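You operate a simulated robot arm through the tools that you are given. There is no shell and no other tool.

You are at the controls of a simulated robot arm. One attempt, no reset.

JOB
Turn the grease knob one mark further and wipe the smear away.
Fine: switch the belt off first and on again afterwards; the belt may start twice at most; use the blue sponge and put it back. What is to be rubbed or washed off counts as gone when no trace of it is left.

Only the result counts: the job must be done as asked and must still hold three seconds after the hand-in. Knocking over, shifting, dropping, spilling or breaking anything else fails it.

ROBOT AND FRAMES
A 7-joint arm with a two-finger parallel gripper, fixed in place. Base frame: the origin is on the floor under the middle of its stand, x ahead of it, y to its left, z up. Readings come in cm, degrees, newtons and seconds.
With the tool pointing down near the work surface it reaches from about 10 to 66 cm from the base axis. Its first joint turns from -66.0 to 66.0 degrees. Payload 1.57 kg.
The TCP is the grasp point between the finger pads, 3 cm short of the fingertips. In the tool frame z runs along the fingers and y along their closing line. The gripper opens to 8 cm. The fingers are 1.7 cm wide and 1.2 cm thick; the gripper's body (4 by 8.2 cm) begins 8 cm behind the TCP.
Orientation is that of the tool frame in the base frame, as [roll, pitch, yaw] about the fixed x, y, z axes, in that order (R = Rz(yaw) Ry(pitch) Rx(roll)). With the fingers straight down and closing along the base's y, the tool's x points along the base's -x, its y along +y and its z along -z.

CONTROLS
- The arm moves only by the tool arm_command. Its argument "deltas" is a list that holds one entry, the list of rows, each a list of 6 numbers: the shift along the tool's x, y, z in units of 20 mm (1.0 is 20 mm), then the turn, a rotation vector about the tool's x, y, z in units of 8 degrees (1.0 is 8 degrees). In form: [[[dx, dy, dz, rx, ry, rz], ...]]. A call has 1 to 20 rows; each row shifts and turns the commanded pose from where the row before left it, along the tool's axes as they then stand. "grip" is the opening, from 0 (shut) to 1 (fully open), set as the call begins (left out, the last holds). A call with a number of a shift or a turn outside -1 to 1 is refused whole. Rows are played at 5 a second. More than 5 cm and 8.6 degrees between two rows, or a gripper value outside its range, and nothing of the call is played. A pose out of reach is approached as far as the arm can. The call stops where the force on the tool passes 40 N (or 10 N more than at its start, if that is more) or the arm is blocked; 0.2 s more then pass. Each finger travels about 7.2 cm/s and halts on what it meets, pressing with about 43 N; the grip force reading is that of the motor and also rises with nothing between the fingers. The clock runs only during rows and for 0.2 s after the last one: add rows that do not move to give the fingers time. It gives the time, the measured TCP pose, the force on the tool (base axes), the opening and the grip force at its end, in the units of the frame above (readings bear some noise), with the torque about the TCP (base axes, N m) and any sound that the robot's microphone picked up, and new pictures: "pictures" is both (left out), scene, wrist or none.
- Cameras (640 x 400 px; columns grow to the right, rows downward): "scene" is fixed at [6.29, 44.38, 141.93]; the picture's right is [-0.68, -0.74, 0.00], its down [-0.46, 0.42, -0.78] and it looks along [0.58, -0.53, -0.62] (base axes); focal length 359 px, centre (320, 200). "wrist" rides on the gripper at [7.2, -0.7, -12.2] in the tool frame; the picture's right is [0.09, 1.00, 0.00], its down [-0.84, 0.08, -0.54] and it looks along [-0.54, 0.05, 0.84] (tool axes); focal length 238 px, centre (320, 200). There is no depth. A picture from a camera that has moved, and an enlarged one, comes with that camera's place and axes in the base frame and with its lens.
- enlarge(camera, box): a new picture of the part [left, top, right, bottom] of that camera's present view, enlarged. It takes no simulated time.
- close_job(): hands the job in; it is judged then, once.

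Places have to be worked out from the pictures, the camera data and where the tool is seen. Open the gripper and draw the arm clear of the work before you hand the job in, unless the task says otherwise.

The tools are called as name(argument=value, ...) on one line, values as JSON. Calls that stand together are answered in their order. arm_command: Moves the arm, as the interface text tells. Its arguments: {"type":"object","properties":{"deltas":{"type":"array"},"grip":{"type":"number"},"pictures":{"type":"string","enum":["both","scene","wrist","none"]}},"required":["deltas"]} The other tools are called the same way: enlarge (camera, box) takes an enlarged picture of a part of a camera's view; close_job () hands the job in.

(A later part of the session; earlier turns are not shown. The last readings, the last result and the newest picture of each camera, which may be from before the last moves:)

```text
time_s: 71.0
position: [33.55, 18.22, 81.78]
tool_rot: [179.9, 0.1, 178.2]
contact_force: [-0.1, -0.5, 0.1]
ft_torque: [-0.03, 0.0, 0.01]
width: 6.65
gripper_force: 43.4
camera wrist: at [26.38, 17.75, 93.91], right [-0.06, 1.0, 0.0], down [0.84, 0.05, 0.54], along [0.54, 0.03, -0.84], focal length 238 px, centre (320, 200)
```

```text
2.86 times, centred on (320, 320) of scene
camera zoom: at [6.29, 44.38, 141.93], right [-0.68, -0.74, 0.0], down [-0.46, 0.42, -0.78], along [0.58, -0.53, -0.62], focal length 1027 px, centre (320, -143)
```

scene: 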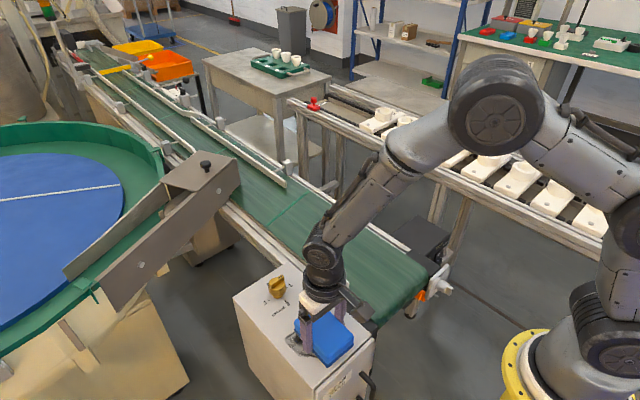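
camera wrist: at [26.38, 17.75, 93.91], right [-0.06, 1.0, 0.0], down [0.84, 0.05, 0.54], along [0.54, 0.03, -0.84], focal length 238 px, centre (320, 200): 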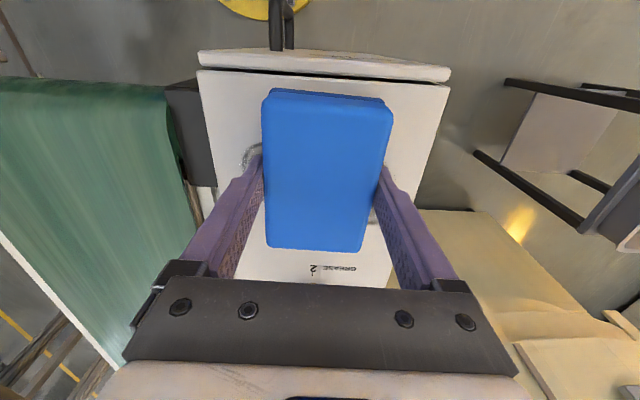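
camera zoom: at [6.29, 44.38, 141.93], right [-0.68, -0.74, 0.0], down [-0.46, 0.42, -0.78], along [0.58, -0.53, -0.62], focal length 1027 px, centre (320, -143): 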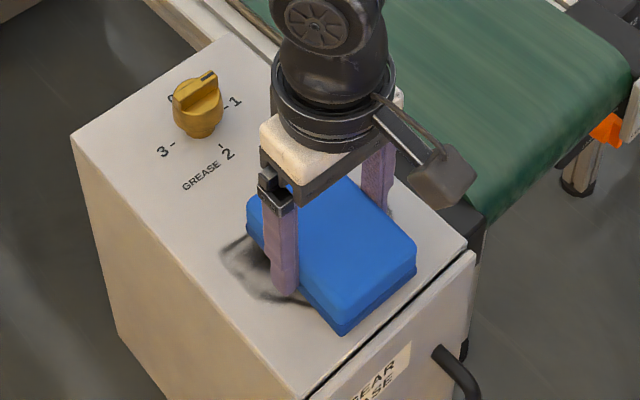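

Not touching yet (force ~0). I'll lower in 2 mm steps to find contact.

arm_command(deltas=[[[0, 0, 0.1, 0, 0, 0], [0, 0, 0.1, 0, 0, 0], [0, 0, 0.1, 0, 0, 0], [0, 0, 0, 0, 0, 0]]], pictures="none")

arm_command(deltas=[[[0, 0, 0.1, 0, 0, 0], [0, 0, 0.1, 0, 0, 0], [0, 0, 0, 0, 0, 0]]], pictures="none")

```text
time_s: 72.0
position: [33.6, 18.38, 81.28]
tool_rot: [179.7, 0.2, 178.2]
contact_force: [-8.4, -3.5, 31.9]
ft_torque: [-0.57, 0.66, -0.02]
width: 6.63
gripper_force: 42.9
```

```text
time_s: 72.4
position: [33.72, 18.45, 81.26]
tool_rot: [179.8, 0.3, 178.1]
contact_force: [-3.9, -0.7, 8.1]
ft_torque: [-0.16, 0.11, 0.01]
width: 6.63
gripper_force: 43.0
stopped in row 1: the force on the tool passed its limit at 46 N (the readings are from after the stop); the commanded pose is now the measured one
```

Contact is at TCP z≈81.3; now pressing with about 8 N. I'll sweep along +y and then back along −y and look at the effect.

arm_command(deltas=[[[0, 0.385, 0, 0, 0, 0], [0, 0.385, 0, 0, 0, 0], [0, 0.385, 0, 0, 0, 0], [0, 0.385, 0, 0, 0, 0], [0, 0.385, 0, 0, 0, 0], [0, 0, 0, 0, 0, 0]]], pictures="none")

arm_command(deltas=[[[0, -0.4, 0, 0, 0, 0], [0, -0.4, 0, 0, 0, 0], [0, -0.4, 0, 0, 0, 0], [0, -0.4, 0, 0, 0, 0], [0, -0.4, 0, 0, 0, 0], [0, -0.4, 0, 0, 0, 0], [0, -0.4, 0, 0, 0, 0], [0, -0.4, 0, 0, 0, 0], [0, -0.4, 0, 0, 0, 0], [0, -0.4, 0, 0, 0, 0], [0, 0, 0, 0, 0, 0]]], pictures="both")

enlarge(camera="scene", box=[240, 250, 400, 390])

enlarge(camera="wrist", box=[180, 40, 460, 290])

```text
time_s: 73.8
position: [33.9, 22.13, 81.22]
tool_rot: [179.6, 0.3, 178.3]
contact_force: [-1.3, -5.4, 8.0]
ft_torque: [-0.3, 0.04, -0.01]
width: 6.62
gripper_force: 43.3
```

```text
time_s: 76.2
position: [33.62, 14.05, 81.36]
tool_rot: [179.8, 0.4, 178.2]
contact_force: [2.5, 9.7, 19.6]
ft_torque: [0.09, -0.01, -0.02]
width: 6.67
gripper_force: 42.9
camera wrist: at [26.3, 13.6, 93.43], right [-0.06, 1.0, 0.0], down [0.83, 0.05, 0.55], along [0.55, 0.04, -0.84], focal length 238 px, centre (320, 200)
```

scene: 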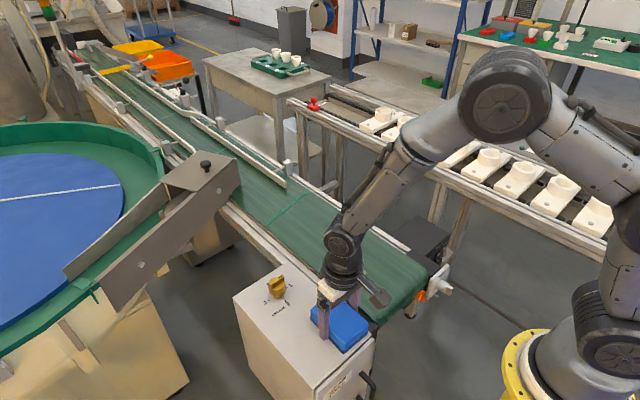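
wrist: 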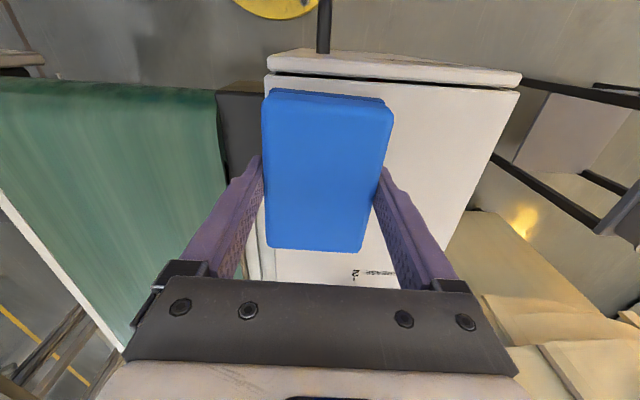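

```text
2.86 times, centred on (320, 320) of scene
camera zoom: at [6.27, 44.39, 141.92], right [-0.68, -0.74, 0.0], down [-0.46, 0.42, -0.79], along [0.58, -0.53, -0.62], focal length 1027 px, centre (320, -143)
```

zoom: 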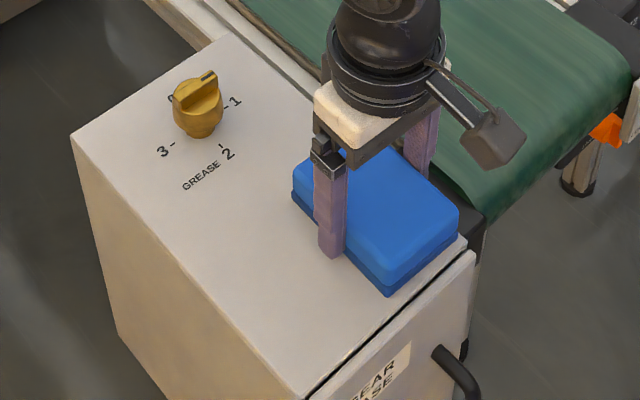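

```text
1.60 times, centred on (320, 165) of wrist
camera zoom: at [26.3, 13.6, 93.43], right [-0.06, 1.0, 0.0], down [0.83, 0.05, 0.55], along [0.55, 0.04, -0.84], focal length 381 px, centre (320, 256)
```

zoom: 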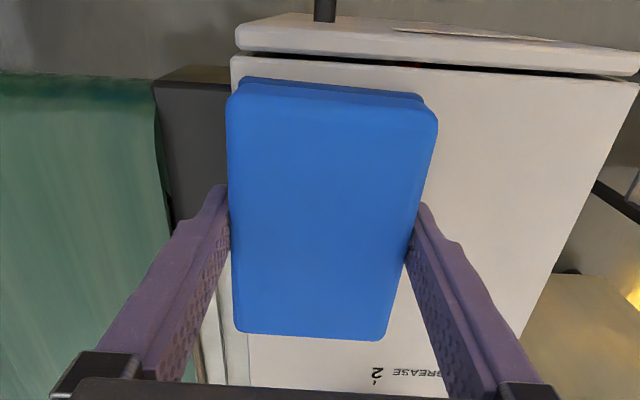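

One double sweep has wiped the visible area clean. I'll shift to x≈36.5 and sweep back along +y to cover the far strip.

arm_command(deltas=[[[-0.35, 0, -0.02, 0, 0, 0], [-0.35, 0, 0, 0, 0, 0], [-0.35, 0, 0, 0, 0, 0], [-0.35, 0, 0, 0, 0, 0], [0, 0.4, 0, 0, 0, 0], [0, 0.4, 0, 0, 0, 0], [0, 0.4, 0, 0, 0, 0], [0, 0.4, 0, 0, 0, 0], [0, 0.4, 0, 0, 0, 0], [0, 0.4, 0, 0, 0, 0], [0, 0.4, 0, 0, 0, 0], [0, 0.4, 0, 0, 0, 0], [0, 0.4, 0, 0, 0, 0], [0, 0.4, 0, 0, 0, 0], [0, 0, 0, 0, 0, 0]]], pictures="both")

enlarge(camera="scene", box=[240, 250, 400, 390])

enlarge(camera="wrist", box=[150, 20, 430, 290])

```text
time_s: 76.6
position: [33.65, 14.11, 81.33]
tool_rot: [-180.0, -0.4, 178.3]
contact_force: [-4.6, 0.1, 7.1]
ft_torque: [-0.04, -0.19, -0.01]
width: 6.66
gripper_force: 43.3
stopped in row 2: the force on the tool passed its limit at 44 N (the readings are from after the stop); the commanded pose is now the measured one
camera wrist: at [26.56, 13.6, 93.52], right [-0.06, 1.0, 0.0], down [0.84, 0.05, 0.54], along [0.54, 0.03, -0.84], focal length 238 px, centre (320, 200)
```

scene: 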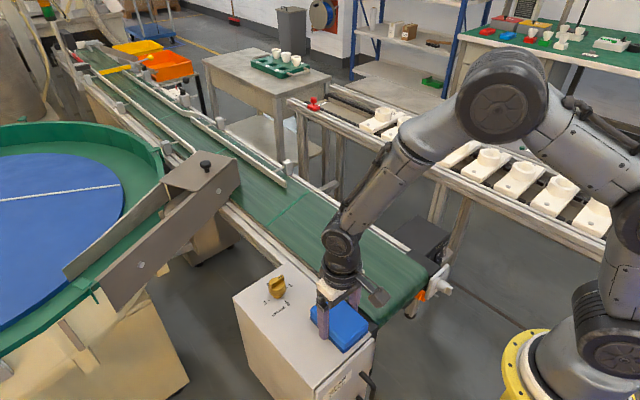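
wrist: 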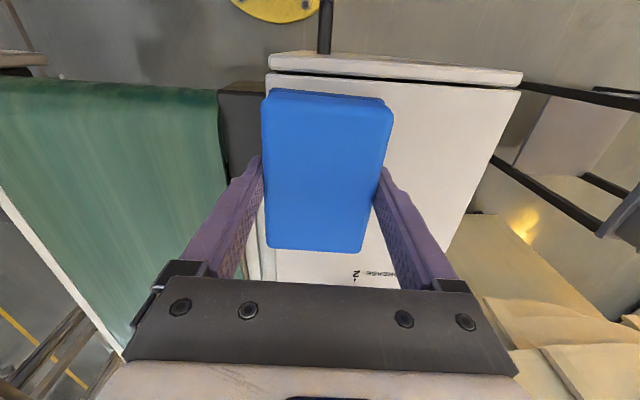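

```text
2.86 times, centred on (320, 320) of scene
camera zoom: at [6.27, 44.37, 141.93], right [-0.68, -0.74, 0.0], down [-0.46, 0.42, -0.79], along [0.58, -0.53, -0.62], focal length 1027 px, centre (320, -143)
```

zoom: 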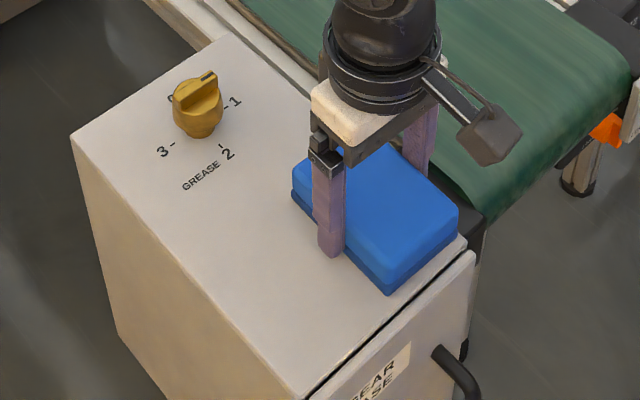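

```text
1.48 times, centred on (290, 155) of wrist
camera zoom: at [26.56, 13.6, 93.52], right [-0.06, 1.0, 0.0], down [0.84, 0.05, 0.54], along [0.54, 0.03, -0.84], focal length 353 px, centre (364, 267)
```

zoom: 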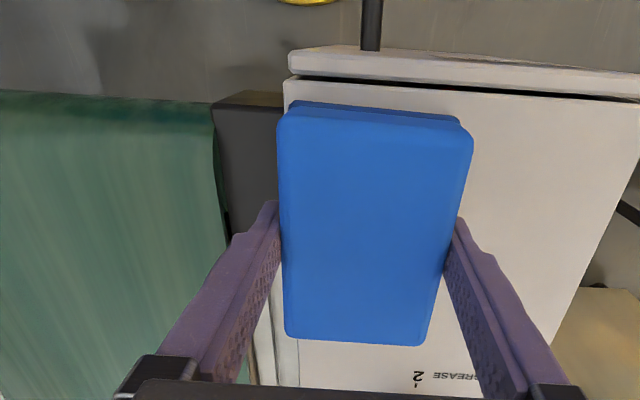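

The push in +x stuck and tripped the force limit; nothing moved. I'll lift 2 cm and inspect what is left before another pass.

arm_command(deltas=[[[0, 0, -0.2, 0, 0, 0], [0, 0, -0.5, 0, 0, 0], [0, 0, -0.8, 0, 0, 0], [0, 0, -1, 0, 0, 0], [0, 0, -1, 0, 0, 0], [0.5, 0.2, -1, 0, 0, 0], [0.5, 0.2, -1, 0, 0, 0], [0, 0, 0, 0, 0, 0]]], pictures="both")

enlarge(camera="scene", box=[240, 250, 400, 390])

enlarge(camera="wrist", box=[200, 0, 480, 290])

```text
time_s: 78.4
position: [31.79, 14.77, 92.1]
tool_rot: [179.9, -0.3, 178.3]
contact_force: [-0.4, 0.0, -0.3]
ft_torque: [-0.02, -0.01, -0.01]
width: 6.63
gripper_force: 43.0
camera wrist: at [24.68, 14.36, 104.39], right [-0.06, 1.0, 0.0], down [0.84, 0.05, 0.54], along [0.54, 0.03, -0.84], focal length 238 px, centre (320, 200)
```

scene: 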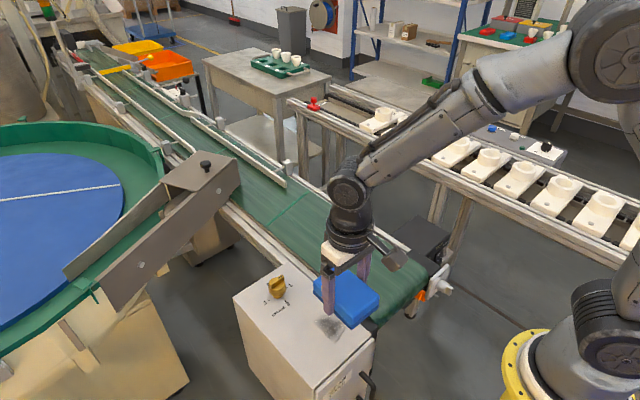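
wrist: 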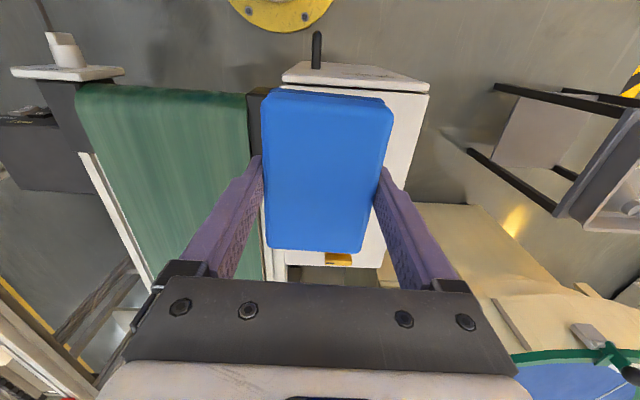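

```text
2.86 times, centred on (320, 320) of scene
camera zoom: at [6.29, 44.38, 141.93], right [-0.68, -0.74, 0.0], down [-0.46, 0.42, -0.78], along [0.58, -0.53, -0.62], focal length 1027 px, centre (320, -143)
```

zoom: 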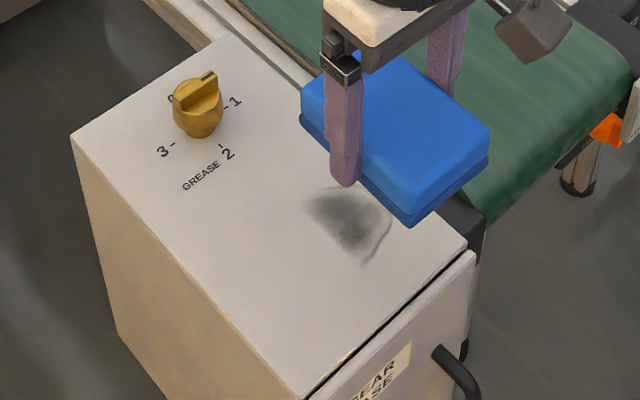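

```text
1.38 times, centred on (340, 145) of wrist
camera zoom: at [24.68, 14.36, 104.39], right [-0.06, 1.0, 0.0], down [0.84, 0.05, 0.54], along [0.54, 0.03, -0.84], focal length 329 px, centre (292, 276)
```

zoom: 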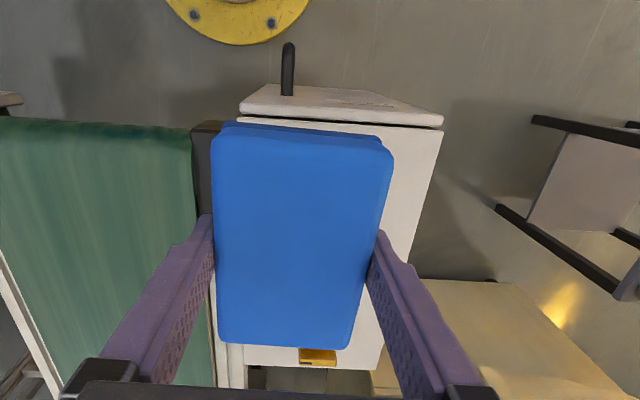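

A patch remains at about x 31–38.5, y 12.5–17, where the sponge rubbed least. I'll set the sponge down again at (34.7, 17.5) for more strokes over that side.

arm_command(deltas=[[[-0.235, 0.233, 0.758, 0, 0, 0], [-0.235, 0.233, 0.758, 0, 0, 0], [-0.235, 0.233, 0.758, 0, 0, 0], [-0.235, 0.233, 0.758, 0, 0, 0], [-0.235, 0.233, 0.758, 0, 0, 0], [-0.235, 0.233, 0.758, 0, 0, 0], [0, 0, 0.3, 0, 0, 0], [0, 0, 0.2, 0, 0, 0], [0, 0, 0.15, 0, 0, 0], [0, 0, 0.1, 0, 0, 0], [0, 0, 0, 0, 0, 0]]], pictures="none")

arm_command(deltas=[[[0, 0, 0.05, 0, 0, 0], [0, 0, 0, 0, 0, 0]]], pictures="none")

```text
time_s: 80.8
position: [34.8, 17.68, 81.55]
tool_rot: [180.0, -0.3, 178.3]
contact_force: [-0.6, -0.1, 0.5]
ft_torque: [-0.04, 0.0, 0.01]
width: 6.61
gripper_force: 43.6
```

```text
time_s: 81.4
position: [34.74, 17.66, 81.49]
tool_rot: [180.0, -0.3, 178.4]
contact_force: [0.0, 0.2, -0.5]
ft_torque: [-0.01, -0.03, -0.02]
width: 6.63
gripper_force: 43.3
```

Just above contact. I'll level the 0.3° tilt and ease down another 1–2 mm to contact.

arm_command(deltas=[[[0, 0, 0.05, 0, -0.04, 0], [0, 0, 0.03, 0, 0, 0], [0, 0, 0, 0, 0, 0]]], pictures="none")

arm_command(deltas=[[[0, 0, 0.02, 0, 0, 0], [0, 0, 0, 0, 0, 0]]], pictures="none")

```text
time_s: 82.2
position: [34.63, 17.62, 81.38]
tool_rot: [180.0, 0.0, 178.4]
contact_force: [0.5, 0.5, 0.1]
ft_torque: [-0.02, -0.05, 0.02]
width: 6.63
gripper_force: 43.0
```

```text
time_s: 82.8
position: [34.59, 17.61, 81.19]
tool_rot: [-180.0, 0.1, 178.3]
contact_force: [-0.8, -1.2, 4.7]
ft_torque: [-0.06, 0.19, 0.0]
width: 6.66
gripper_force: 43.2
```

Light contact (5 N). I'll press slightly more and rub back and forth over y 14–17.6 twice.

arm_command(deltas=[[[0, -0.36, 0.02, 0, 0, 0], [0, -0.36, 0, 0, 0, 0], [0, -0.36, 0, 0, 0, 0], [0, -0.36, 0, 0, 0, 0], [0, -0.36, 0, 0, 0, 0], [0, 0.36, 0, 0, 0, 0], [0, 0.36, 0, 0, 0, 0], [0, 0.36, 0, 0, 0, 0], [0, 0.36, 0, 0, 0, 0], [0, 0.36, 0, 0, 0, 0], [0, -0.36, 0, 0, 0, 0], [0, -0.36, 0, 0, 0, 0], [0, -0.36, 0, 0, 0, 0], [0, -0.36, 0, 0, 0, 0], [0, -0.36, 0, 0, 0, 0], [0, 0.36, 0, 0, 0, 0], [0, 0.36, 0, 0, 0, 0], [0, 0.36, 0, 0, 0, 0], [0, 0.36, 0, 0, 0, 0], [0, 0.36, 0, 0, 0, 0]]], pictures="both")

enlarge(camera="scene", box=[240, 250, 400, 390])

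```text
time_s: 87.0
position: [34.66, 17.76, 81.29]
tool_rot: [180.0, 0.0, 178.2]
contact_force: [0.4, -0.1, 0.0]
ft_torque: [0.0, -0.01, 0.01]
width: 6.63
gripper_force: 43.0
camera wrist: at [27.46, 17.25, 93.5], right [-0.06, 1.0, 0.0], down [0.84, 0.05, 0.54], along [0.54, 0.03, -0.84], focal length 238 px, centre (320, 200)
```

scene: 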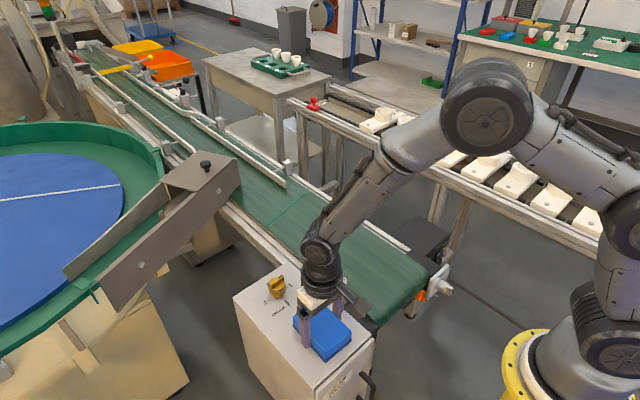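
wrist: 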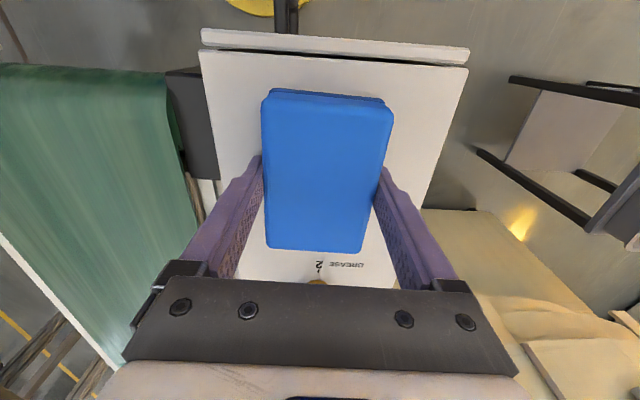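

```text
2.86 times, centred on (320, 320) of scene
camera zoom: at [6.29, 44.38, 141.93], right [-0.68, -0.74, 0.0], down [-0.46, 0.42, -0.78], along [0.58, -0.53, -0.62], focal length 1027 px, centre (320, -143)
```

zoom: 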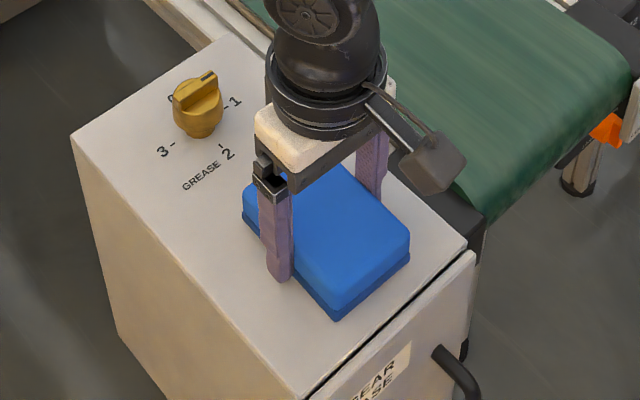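

The visible area looks clean, though contact was light. I'll lift and move the sponge aside to inspect everything under it.

arm_command(deltas=[[[0, 0, -0.4, 0, 0, 0], [0, 0, -0.8, 0, 0, 0], [0, 0, -1, 0, 0, 0], [0.3, 0, -1, 0, 0, 0], [0.5, 0, -1, 0, 0, 0], [0.8, 0, -1, 0, 0, 0], [0.8, 0, -1, 0, 0, 0], [0.8, 0, -1, 0, 0, 0], [0.8, 0, -1, 0, 0, 0], [0.8, 0, -0.5, 0, 0, 0], [0, 0, 0, 0, 0, 0]]], pictures="both")

enlarge(camera="scene", box=[240, 250, 400, 390])

```text
time_s: 89.4
position: [24.92, 17.83, 98.83]
tool_rot: [179.9, 0.0, 178.3]
contact_force: [0.4, -0.3, -0.2]
ft_torque: [-0.02, -0.02, 0.0]
width: 6.65
gripper_force: 43.0
camera wrist: at [17.78, 17.43, 110.92], right [-0.06, 1.0, 0.0], down [0.84, 0.05, 0.54], along [0.54, 0.03, -0.84], focal length 238 px, centre (320, 200)
```

scene: 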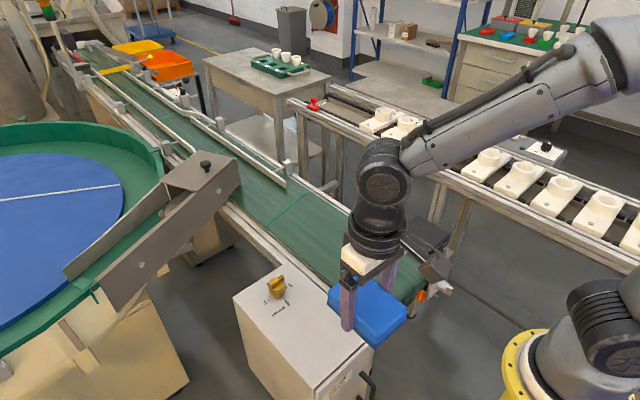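
wrist: 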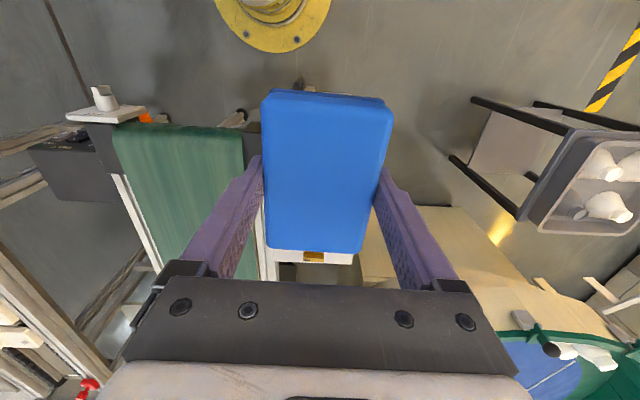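

```text
2.86 times, centred on (320, 320) of scene
camera zoom: at [6.29, 44.38, 141.93], right [-0.68, -0.74, 0.0], down [-0.46, 0.42, -0.78], along [0.58, -0.53, -0.62], focal length 1027 px, centre (320, -143)
```

zoom: 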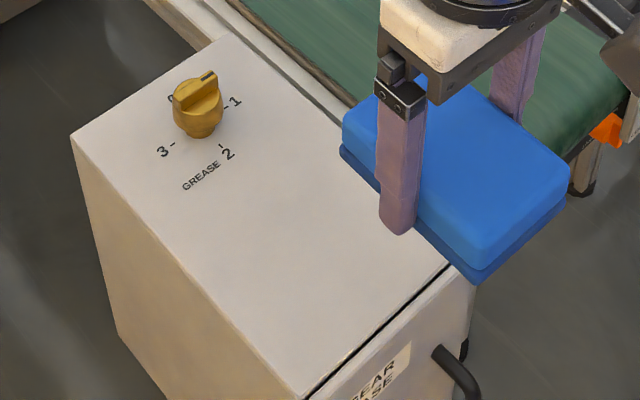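

The visible part is clean, but the sponge hides the near-left corner. I'll carry the sponge back along the return path and inspect the whole top from there.

arm_command(deltas=[[[-0.2, -0.45, 0.08, 0, 0, 0], [-0.4285, -0.9025, 0.17, 0, 0, 0], [-0.4285, -0.9025, 0.17, 0, 0, 0], [-0.4285, -0.9025, 0.17, 0, 0, 0], [-0.4285, -0.9025, 0.17, 0, 0, 0], [-0.4285, -0.9025, 0.17, 0, 0, 0], [-0.4285, -0.9025, 0.17, 0, 0, 0], [-0.4285, -0.9025, 0.17, 0, 0, 0], [-0.4285, -0.9025, 0.17, 0, 0, 0], [-0.4285, -0.9025, 0.17, 0, 0, 0], [-0.4285, -0.9025, 0.17, 0, 0, 0], [-0.4285, -0.9025, 0.17, 0, 0, 0], [-0.4285, -0.9025, 0.17, 0, 0, 0], [-0.4285, -0.9025, 0.17, 0, 0, 0], [-0.4285, -0.9025, 0.17, 0, 0, 0], [-0.4285, -0.9025, 0.17, 0, 0, 0], [-0.4285, -0.9025, 0.17, 0, 0, 0], [-0.4285, -0.9025, 0.17, 0, 0, 0], [-0.4285, -0.9025, 0.17, 0, 0, 0], [-0.2, -0.45, 0.08, 0, 0, 0]]], pictures="both")

enlarge(camera="scene", box=[230, 260, 390, 390])

enlarge(camera="scene", box=[280, 300, 380, 380])

```text
time_s: 93.6
position: [40.29, -16.9, 92.35]
tool_rot: [-180.0, -0.1, 178.3]
contact_force: [-0.8, 0.1, 0.6]
ft_torque: [0.01, -0.03, 0.0]
width: 6.65
gripper_force: 42.7
camera wrist: at [33.17, -17.43, 104.62], right [-0.06, 1.0, 0.0], down [0.84, 0.05, 0.54], along [0.54, 0.03, -0.84], focal length 238 px, centre (320, 200)
```

scene: 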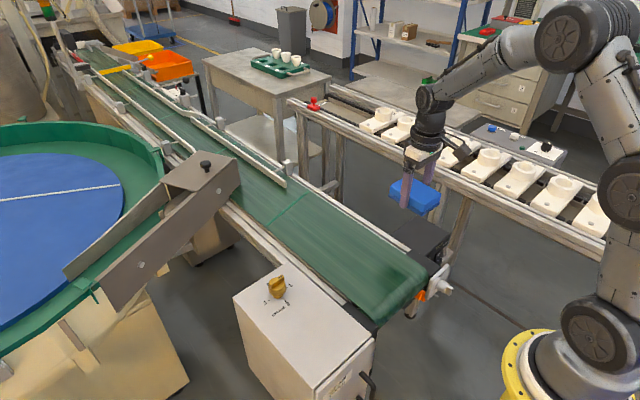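
wrist: 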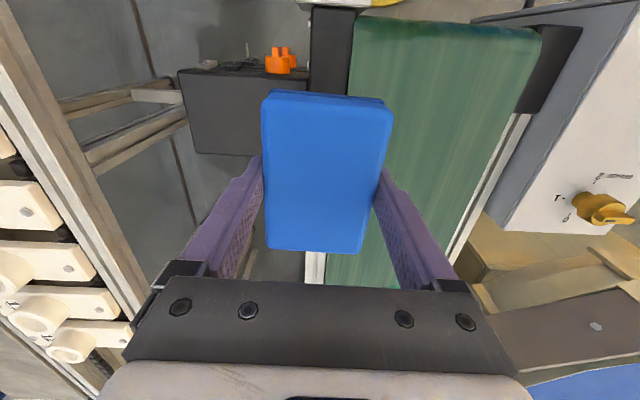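

```text
3.08 times, centred on (310, 325) of scene
camera zoom: at [6.29, 44.38, 141.93], right [-0.68, -0.74, 0.0], down [-0.46, 0.42, -0.78], along [0.58, -0.53, -0.62], focal length 1106 px, centre (351, -185)
```

zoom: 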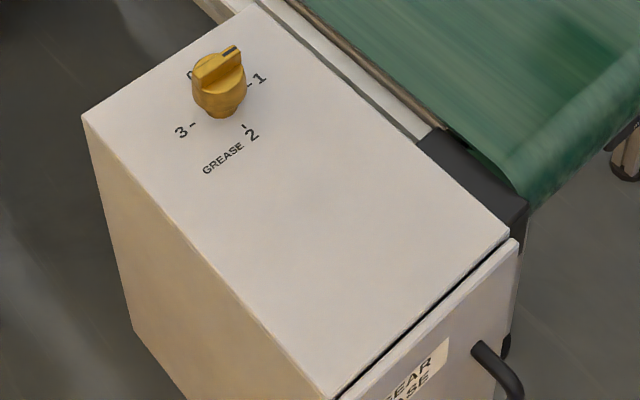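

```text
5.00 times, centred on (330, 340) of scene
camera zoom: at [6.29, 44.38, 141.93], right [-0.68, -0.74, 0.0], down [-0.46, 0.42, -0.78], along [0.58, -0.53, -0.62], focal length 1797 px, centre (270, -500)
```

zoom: 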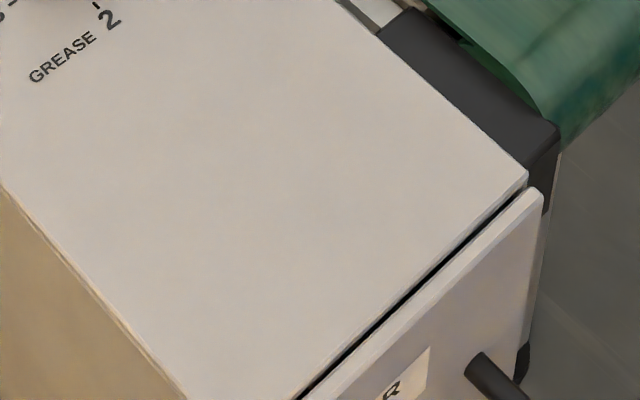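

From the scene the cabinet top looks clean and the knob sits at 1. To be sure no faint trace is left, I'll swing back partway so the wrist camera sees the smear area beside the sponge.

arm_command(deltas=[[[0, 0.5, -0.1, 0, 0, 0], [0, 0.95, -0.1, 0, 0, 0], [0, 0.95, -0.1, 0, 0, 0], [0, 0.95, -0.1, 0, 0, 0], [0, 0.95, -0.1, 0, 0, 0], [0, 0.95, -0.1, 0, 0, 0], [0, 0.95, -0.1, 0, 0, 0], [0, 0.95, -0.1, 0, 0, 0], [0, 0.95, -0.1, 0, 0, 0], [0, 0.95, -0.1, 0, 0, 0], [0, 0.5, 0, 0, 0, 0], [0, 0, 0, 0, 0, 0]]], pictures="wrist")

enlarge(camera="wrist", box=[380, 0, 600, 140])

enlarge(camera="wrist", box=[400, 10, 540, 110])

```text
time_s: 96.2
position: [40.91, 2.15, 94.21]
tool_rot: [-179.9, -0.1, 178.3]
contact_force: [-0.3, 0.5, -1.2]
ft_torque: [-0.03, -0.02, -0.05]
width: 6.63
gripper_force: 42.7
camera wrist: at [33.68, 1.74, 106.38], right [-0.06, 1.0, 0.0], down [0.84, 0.05, 0.54], along [0.54, 0.03, -0.84], focal length 238 px, centre (320, 200)
```

wrist: 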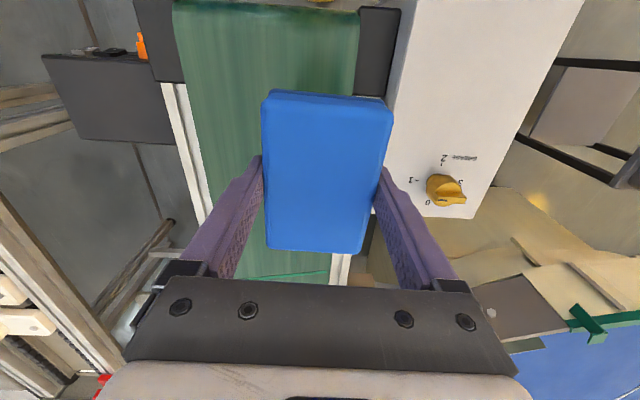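

```text
2.86 times, centred on (490, 70) of wrist
camera zoom: at [33.68, 1.74, 106.38], right [-0.06, 1.0, 0.0], down [0.84, 0.05, 0.54], along [0.54, 0.03, -0.84], focal length 681 px, centre (-166, 571)
```

zoom: 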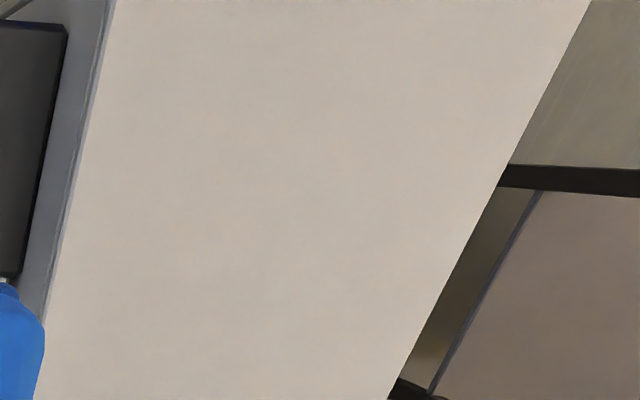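

```text
4.00 times, centred on (470, 60) of wrist
camera zoom: at [33.68, 1.74, 106.38], right [-0.06, 1.0, 0.0], down [0.84, 0.05, 0.54], along [0.54, 0.03, -0.84], focal length 953 px, centre (-280, 760)
```

zoom: 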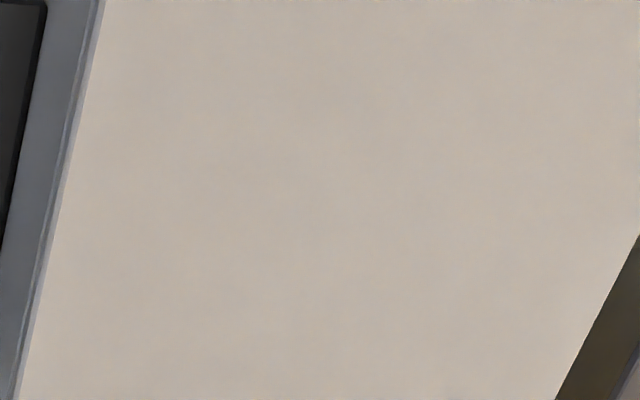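

The surface looks spotless, but since the last strokes were light I'll do one more firm full pass for certainty. Moving back over to (33.3, 21.5) just above the surface.

arm_command(deltas=[[[0.2, 0.5, 0.1, 0, 0, 0], [0.41, 0.955, 0.2, 0, 0, 0], [0.41, 0.955, 0.2, 0, 0, 0], [0.41, 0.955, 0.2, 0, 0, 0], [0.41, 0.955, 0.2, 0, 0, 0], [0.41, 0.955, 0.2, 0, 0, 0], [0.41, 0.955, 0.2, 0, 0, 0], [0.41, 0.955, 0.2, 0, 0, 0], [0.41, 0.955, 0.2, 0, 0, 0], [0.41, 0.955, 0.2, 0, 0, 0], [0.2, 0.5, 0.1, 0, 0, 0], [0, 0, 0.8, 0, 0, 0], [0, 0, 0.8, 0, 0, 0], [0, 0, 0.8, 0, 0, 0], [0, 0, 0.7, 0, 0, 0], [0, 0, 0.5, 0, 0, 0], [0, 0, 0.4, 0, 0, 0], [0, 0, 0.2, 0, 0, 0], [0, 0, 0.1, 0, 0, 0], [0, 0, 0, 0, 0, 0]]], pictures="none")

```text
time_s: 100.4
position: [33.23, 21.62, 81.59]
tool_rot: [-180.0, 0.0, 178.3]
contact_force: [-0.9, -1.1, 0.1]
ft_torque: [0.0, 0.02, -0.03]
width: 6.65
gripper_force: 43.3
```

Just above the surface; easing down to contact.

arm_command(deltas=[[[0, 0, 0.08, 0, 0, 0], [0, 0, 0.04, 0, 0, 0], [0, 0, 0, 0, 0, 0]]], pictures="none")

arm_command(deltas=[[[0, 0, 0.04, 0, 0, 0], [0, 0, 0, 0, 0, 0]]], pictures="none")

```text
time_s: 101.2
position: [33.22, 21.58, 81.38]
tool_rot: [-180.0, 0.0, 178.3]
contact_force: [0.1, -0.2, 0.5]
ft_torque: [0.0, -0.02, 0.01]
width: 6.64
gripper_force: 42.8
```

```text
time_s: 101.8
position: [33.33, 21.6, 81.28]
tool_rot: [-179.9, 0.1, 178.3]
contact_force: [-0.8, -0.9, 2.5]
ft_torque: [-0.02, 0.02, 0.02]
width: 6.63
gripper_force: 43.1
```

Contact reached (2.5 N). Pressing a bit more and sweeping the full width in −y and back.

arm_command(deltas=[[[0, -0.1, 0.035, 0, 0, 0], [0, -0.36, 0, 0, 0, 0], [0, -0.4, 0, 0, 0, 0], [0, -0.4, 0, 0, 0, 0], [0, -0.4, 0, 0, 0, 0], [0, -0.4, 0, 0, 0, 0], [0, -0.4, 0, 0, 0, 0], [0, -0.4, 0, 0, 0, 0], [0, -0.4, 0, 0, 0, 0], [0, -0.4, 0, 0, 0, 0]]], pictures="none")

arm_command(deltas=[[[0, 0.4, 0, 0, 0, 0], [0, 0.4, 0, 0, 0, 0], [0, 0.4, 0, 0, 0, 0], [0, 0.4, 0, 0, 0, 0], [0, 0.4, 0, 0, 0, 0], [0, 0.4, 0, 0, 0, 0], [0, 0.4, 0, 0, 0, 0], [0, 0.4, 0, 0, 0, 0], [0, 0.4, 0, 0, 0, 0], [0, 0, 0, 0, 0, 0]]], pictures="none")

```text
time_s: 104.0
position: [33.06, 14.36, 81.29]
tool_rot: [180.0, 0.0, 178.3]
contact_force: [0.9, 6.3, 8.9]
ft_torque: [0.25, -0.17, 0.08]
width: 6.65
gripper_force: 42.8
```

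```text
time_s: 106.2
position: [33.22, 21.64, 81.26]
tool_rot: [179.9, 0.1, 178.3]
contact_force: [-0.2, -0.6, -0.2]
ft_torque: [0.01, -0.01, -0.02]
width: 6.65
gripper_force: 43.1
```

Good: 9 N on the left stroke. Now I'll hop to x≈36.5 and repeat the double sweep with slightly more pressure.

arm_command(deltas=[[[0, 0, -0.2, 0, 0, 0], [-0.6, 0, 0, 0, 0, 0], [-0.6, 0, 0, 0, 0, 0], [-0.45, 0, 0, 0, 0, 0], [0, 0, 0.15, 0, 0, 0], [0, 0, 0.05, 0, 0, 0], [0, 0, 0.04, 0, 0, 0], [0, 0, 0, 0, 0, 0]]], pictures="none")

arm_command(deltas=[[[0, -0.1, 0, 0, 0, 0], [0, -0.36, 0, 0, 0, 0], [0, -0.4, 0, 0, 0, 0], [0, -0.4, 0, 0, 0, 0], [0, -0.4, 0, 0, 0, 0], [0, -0.4, 0, 0, 0, 0], [0, -0.4, 0, 0, 0, 0], [0, -0.4, 0, 0, 0, 0], [0, -0.4, 0, 0, 0, 0], [0, -0.4, 0, 0, 0, 0]]], pictures="none")

arm_command(deltas=[[[0, 0.4, 0.01, 0, 0, 0], [0, 0.4, 0, 0, 0, 0], [0, 0.4, 0, 0, 0, 0], [0, 0.4, 0, 0, 0, 0], [0, 0.4, 0, 0, 0, 0], [0, 0.4, 0, 0, 0, 0], [0, 0.4, 0, 0, 0, 0], [0, 0.4, 0, 0, 0, 0], [0, 0.4, 0, 0, 0, 0], [0, 0, 0, 0, 0, 0]]], pictures="both")

```text
time_s: 108.0
position: [36.58, 21.43, 81.16]
tool_rot: [179.9, 0.0, 178.3]
contact_force: [-2.4, -3.3, 10.2]
ft_torque: [-0.1, 0.25, 0.04]
width: 6.63
gripper_force: 43.1
```

```text
time_s: 110.2
position: [36.32, 14.26, 81.2]
tool_rot: [179.8, 0.3, 178.3]
contact_force: [1.4, 14.1, 19.4]
ft_torque: [0.28, -0.01, -0.05]
width: 6.64
gripper_force: 43.2
```

```text
time_s: 110.8
position: [36.27, 14.97, 81.18]
tool_rot: [-179.7, -0.1, 178.1]
contact_force: [-0.1, -0.8, 4.3]
ft_torque: [0.05, -0.15, -0.03]
width: 6.65
gripper_force: 43.2
stopped in row 2: the force on the tool passed its limit at 42 N (the readings are from after the stop); the commanded pose is now the measured one
camera wrist: at [29.13, 14.63, 93.45], right [-0.06, 1.0, 0.0], down [0.84, 0.05, 0.54], along [0.54, 0.03, -0.84], focal length 238 px, centre (320, 200)
```

scene: 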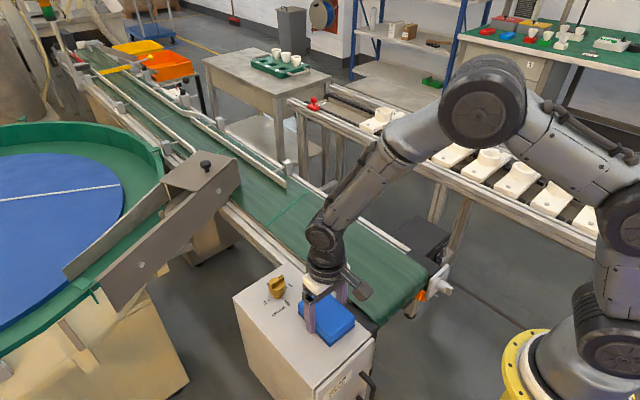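
wrist: 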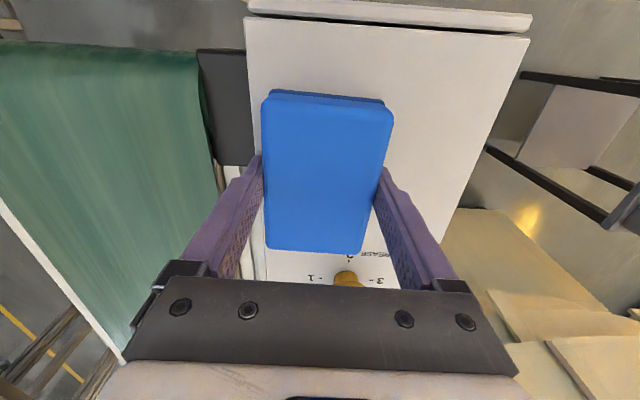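

A reversal nudge tripped the limit, now back to 4 N. The sponge is still square in the grip; finishing this stroke toward +y.

arm_command(deltas=[[[0, 0.2, 0, 0, 0, 0], [0, 0.36, 0, 0, 0, 0], [0, 0.4, 0, 0, 0, 0], [0, 0.4, 0, 0, 0, 0], [0, 0.4, 0, 0, 0, 0], [0, 0.4, 0, 0, 0, 0], [0, 0.4, 0, 0, 0, 0], [0, 0.4, 0, 0, 0, 0], [0, 0.4, 0, 0, 0, 0], [0, 0, 0, 0, 0, 0]]], pictures="none")

arm_command(deltas=[[[0, 0, -0.3, 0, 0, 0], [0, 0, -0.6, 0, 0, 0], [0, 0, -0.9, 0, 0, 0], [0, 0, -1, 0, 0, 0], [0, 0, -1, 0, 0, 0], [0, 0, -1, 0, 0, 0], [0, 0, -0.7, 0, 0, 0], [-0.1, -0.5, 0, 0, 0, 0], [-0.25, -0.95, 0, 0, 0, 0], [-0.25, -0.95, 0, 0, 0, 0], [-0.25, -0.95, 0, 0, 0, 0], [-0.25, -0.95, 0, 0, 0, 0], [-0.25, -0.95, 0, 0, 0, 0], [-0.25, -0.95, 0, 0, 0, 0], [-0.25, -0.95, 0, 0, 0, 0], [-0.25, -0.95, 0, 0, 0, 0], [-0.25, -0.95, 0, 0, 0, 0], [-0.15, -0.6, 0, 0, 0, 0], [0, 0, 0, 0, 0, 0]]], pictures="both")

enlarge(camera="wrist", box=[380, 0, 600, 140])

enlarge(camera="wrist", box=[240, 70, 420, 270])

```text
time_s: 113.0
position: [36.51, 21.74, 81.21]
tool_rot: [-179.8, -0.1, 178.1]
contact_force: [-0.5, -6.9, 11.0]
ft_torque: [-0.07, -0.1, -0.06]
width: 6.64
gripper_force: 42.9
```

```text
time_s: 117.0
position: [40.89, 2.42, 92.33]
tool_rot: [-179.8, -0.1, 178.2]
contact_force: [-0.3, 0.5, 0.6]
ft_torque: [-0.01, -0.02, 0.01]
width: 6.63
gripper_force: 43.1
camera wrist: at [33.77, 2.06, 104.5], right [-0.06, 1.0, 0.0], down [0.84, 0.05, 0.54], along [0.54, 0.03, -0.84], focal length 238 px, centre (320, 200)
```

scene: 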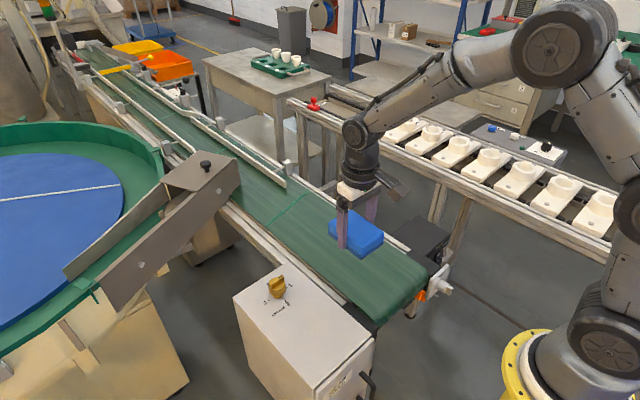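
wrist: 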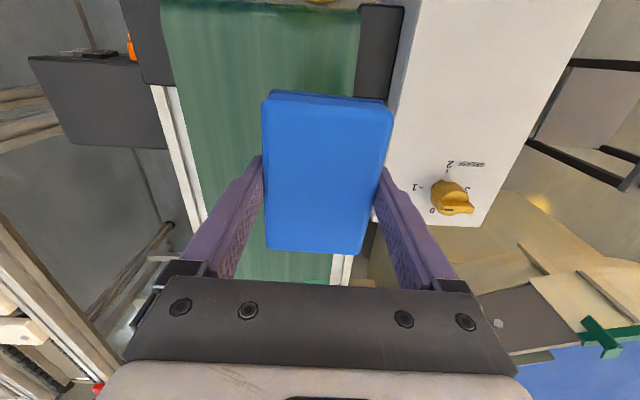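

```text
2.86 times, centred on (490, 70) of wrist
camera zoom: at [33.77, 2.06, 104.5], right [-0.06, 1.0, 0.0], down [0.84, 0.05, 0.54], along [0.54, 0.03, -0.84], focal length 681 px, centre (-166, 571)
```

zoom: 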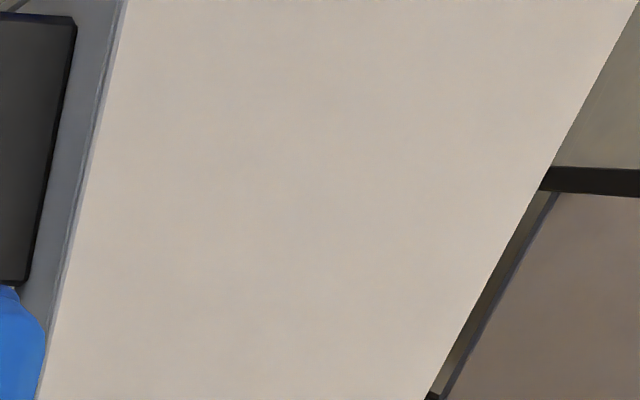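

```text
2.00 times, centred on (330, 170) of wrist
camera zoom: at [33.77, 2.06, 104.5], right [-0.06, 1.0, 0.0], down [0.84, 0.05, 0.54], along [0.54, 0.03, -0.84], focal length 477 px, centre (300, 260)
```

zoom: 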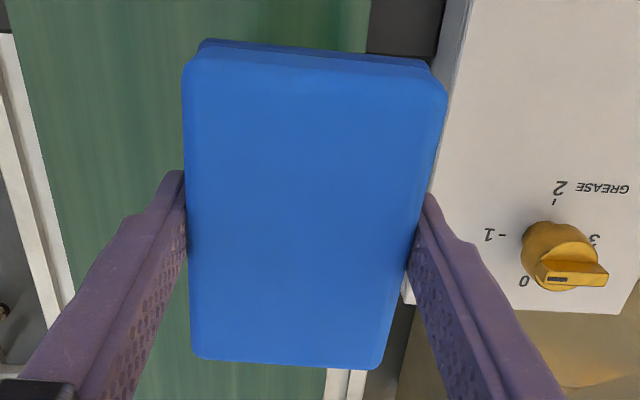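

The whole area is clean and the knob is still at 1. Now I'll return the sponge: first to directly above its original spot (42.8, −28.6).

arm_command(deltas=[[[-0.05, -0.5, 0, 0, 0, 0], [-0.09, -0.964, 0, 0, 0, 0], [-0.09, -0.964, 0, 0, 0, 0], [-0.09, -0.964, 0, 0, 0, 0], [-0.09, -0.964, 0, 0, 0, 0], [-0.09, -0.964, 0, 0, 0, 0], [-0.09, -0.964, 0, 0, 0, 0], [-0.09, -0.964, 0, 0, 0, 0], [-0.09, -0.964, 0, 0, 0, 0], [-0.09, -0.964, 0, 0, 0, 0], [-0.09, -0.964, 0, 0, 0, 0], [-0.09, -0.964, 0, 0, 0, 0], [-0.09, -0.964, 0, 0, 0, 0], [-0.09, -0.964, 0, 0, 0, 0], [-0.09, -0.964, 0, 0, 0, 0], [-0.09, -0.964, 0, 0, 0, 0], [-0.05, -0.5, 0, 0, 0, 0], [0, 0, 0, 0, 0, 0]]], pictures="none")

```text
time_s: 120.8
position: [42.75, -28.87, 92.15]
tool_rot: [-179.8, -0.3, 178.2]
contact_force: [-0.7, -0.1, -0.4]
ft_torque: [0.02, 0.03, -0.02]
width: 6.61
gripper_force: 42.8
```

Slightly off in y; correcting +3 mm and descending to about 2 cm above the placing height.

arm_command(deltas=[[[-0.03, 0.15, 0.3, 0, -0.03, 0], [0, 0, 0.8, 0, 0, 0], [0, 0, 1, 0, 0, 0], [0, 0, 1, 0, 0, 0], [0, 0, 1, 0, 0, 0], [0, 0, 1, 0, 0, 0], [0, 0, 1, 0, 0, 0], [0, 0, 1, 0, 0, 0], [0, 0, 0.8, 0, 0, 0], [0, 0, 0.6, 0, 0, 0], [0, 0, 0.5, 0, 0, 0], [0, 0, 0, 0, 0, 0]]], pictures="both")

enlarge(camera="wrist", box=[180, 50, 500, 260])

enlarge(camera="scene", box=[380, 200, 480, 280])

```text
time_s: 123.4
position: [42.87, -28.48, 74.38]
tool_rot: [-179.8, 0.0, 178.1]
contact_force: [-0.1, 0.3, 0.7]
ft_torque: [-0.01, -0.01, -0.02]
width: 6.66
gripper_force: 43.4
camera wrist: at [35.73, -28.82, 86.53], right [-0.06, 1.0, 0.0], down [0.84, 0.05, 0.54], along [0.54, 0.03, -0.84], focal length 238 px, centre (320, 200)
```

scene: 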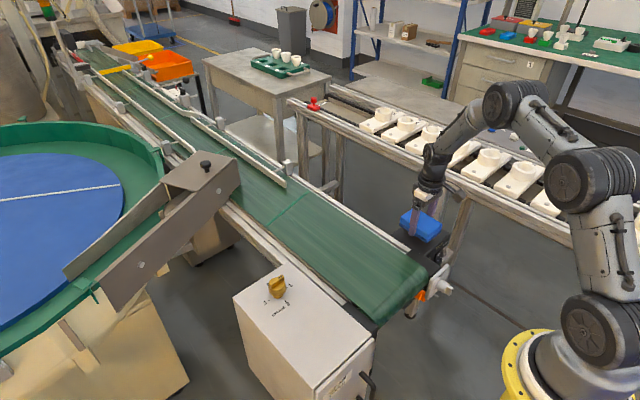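
wrist: 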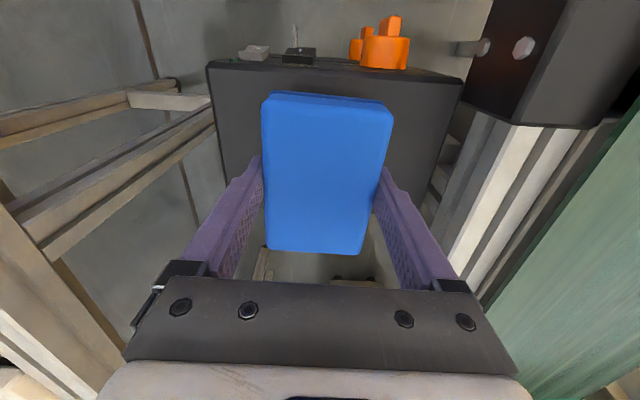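

```text
1.90 times, centred on (340, 155) of wrist
camera zoom: at [35.73, -28.82, 86.53], right [-0.06, 1.0, 0.0], down [0.84, 0.05, 0.54], along [0.54, 0.03, -0.84], focal length 454 px, centre (282, 286)
```

zoom: 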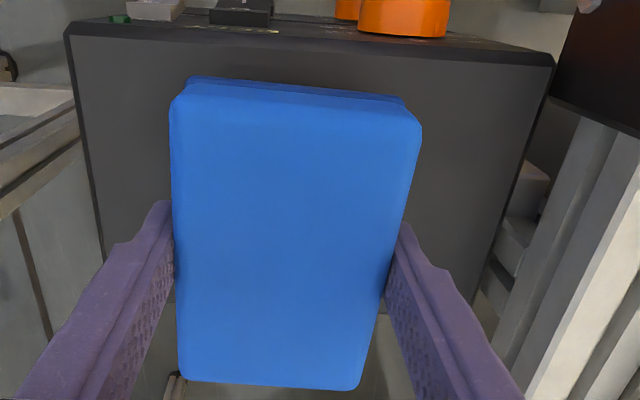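

```text
5.00 times, centred on (430, 240) of scene
camera zoom: at [6.29, 44.38, 141.93], right [-0.68, -0.74, 0.0], down [-0.46, 0.42, -0.78], along [0.58, -0.53, -0.62], focal length 1797 px, centre (-230, 0)
```

zoom: 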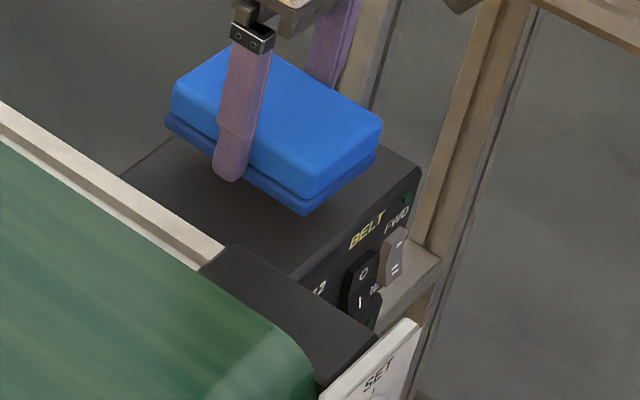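

Aligned above the spot. Lowering gently to contact.

arm_command(deltas=[[[0, 0, 0.4, 0, 0, 0], [0, 0, 0.4, 0, 0, 0], [0, 0, 0.2, 0, 0, 0], [0, 0, 0.1, 0, 0, 0], [0, 0, 0, 0, 0, 0]]], pictures="none")

arm_command(deltas=[[[0, 0, 0.05, 0, 0, 0], [0, 0, 0.03, 0, 0, 0], [0, 0, 0, 0, 0, 0]]], pictures="both")

enlarge(camera="scene", box=[380, 200, 480, 280])

```text
time_s: 124.6
position: [42.71, -28.36, 72.1]
tool_rot: [-179.8, 0.2, 178.2]
contact_force: [0.2, 0.5, -0.3]
ft_torque: [-0.01, -0.01, -0.01]
width: 6.64
gripper_force: 43.7
```

```text
time_s: 125.4
position: [42.86, -28.54, 72.0]
tool_rot: [-179.8, 0.1, 178.1]
contact_force: [0.4, -0.7, -0.7]
ft_torque: [0.01, -0.02, -0.02]
width: 6.65
gripper_force: 43.1
camera wrist: at [35.68, -28.87, 84.17], right [-0.06, 1.0, 0.0], down [0.84, 0.05, 0.54], along [0.54, 0.03, -0.84], focal length 238 px, centre (320, 200)
```

scene: 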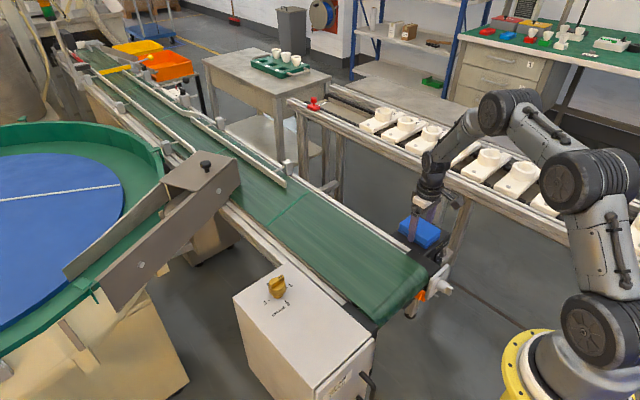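
wrist: 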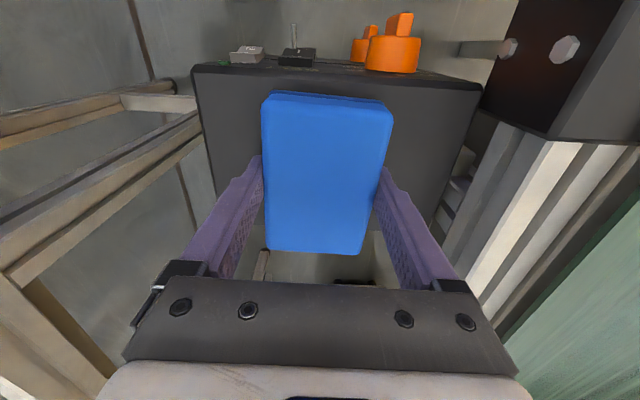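

```text
5.00 times, centred on (430, 240) of scene
camera zoom: at [6.29, 44.38, 141.93], right [-0.68, -0.74, 0.0], down [-0.46, 0.42, -0.78], along [0.58, -0.53, -0.62], focal length 1797 px, centre (-230, 0)
```

zoom: 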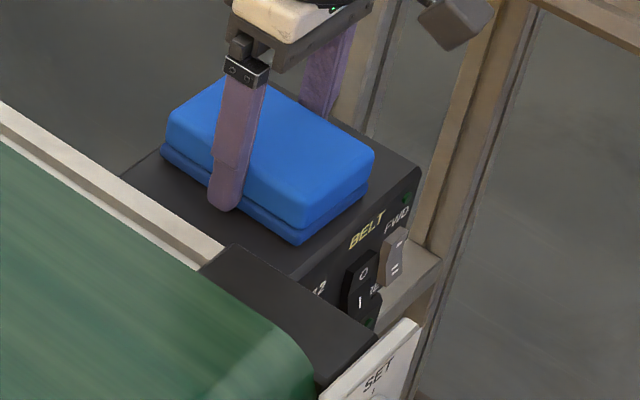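

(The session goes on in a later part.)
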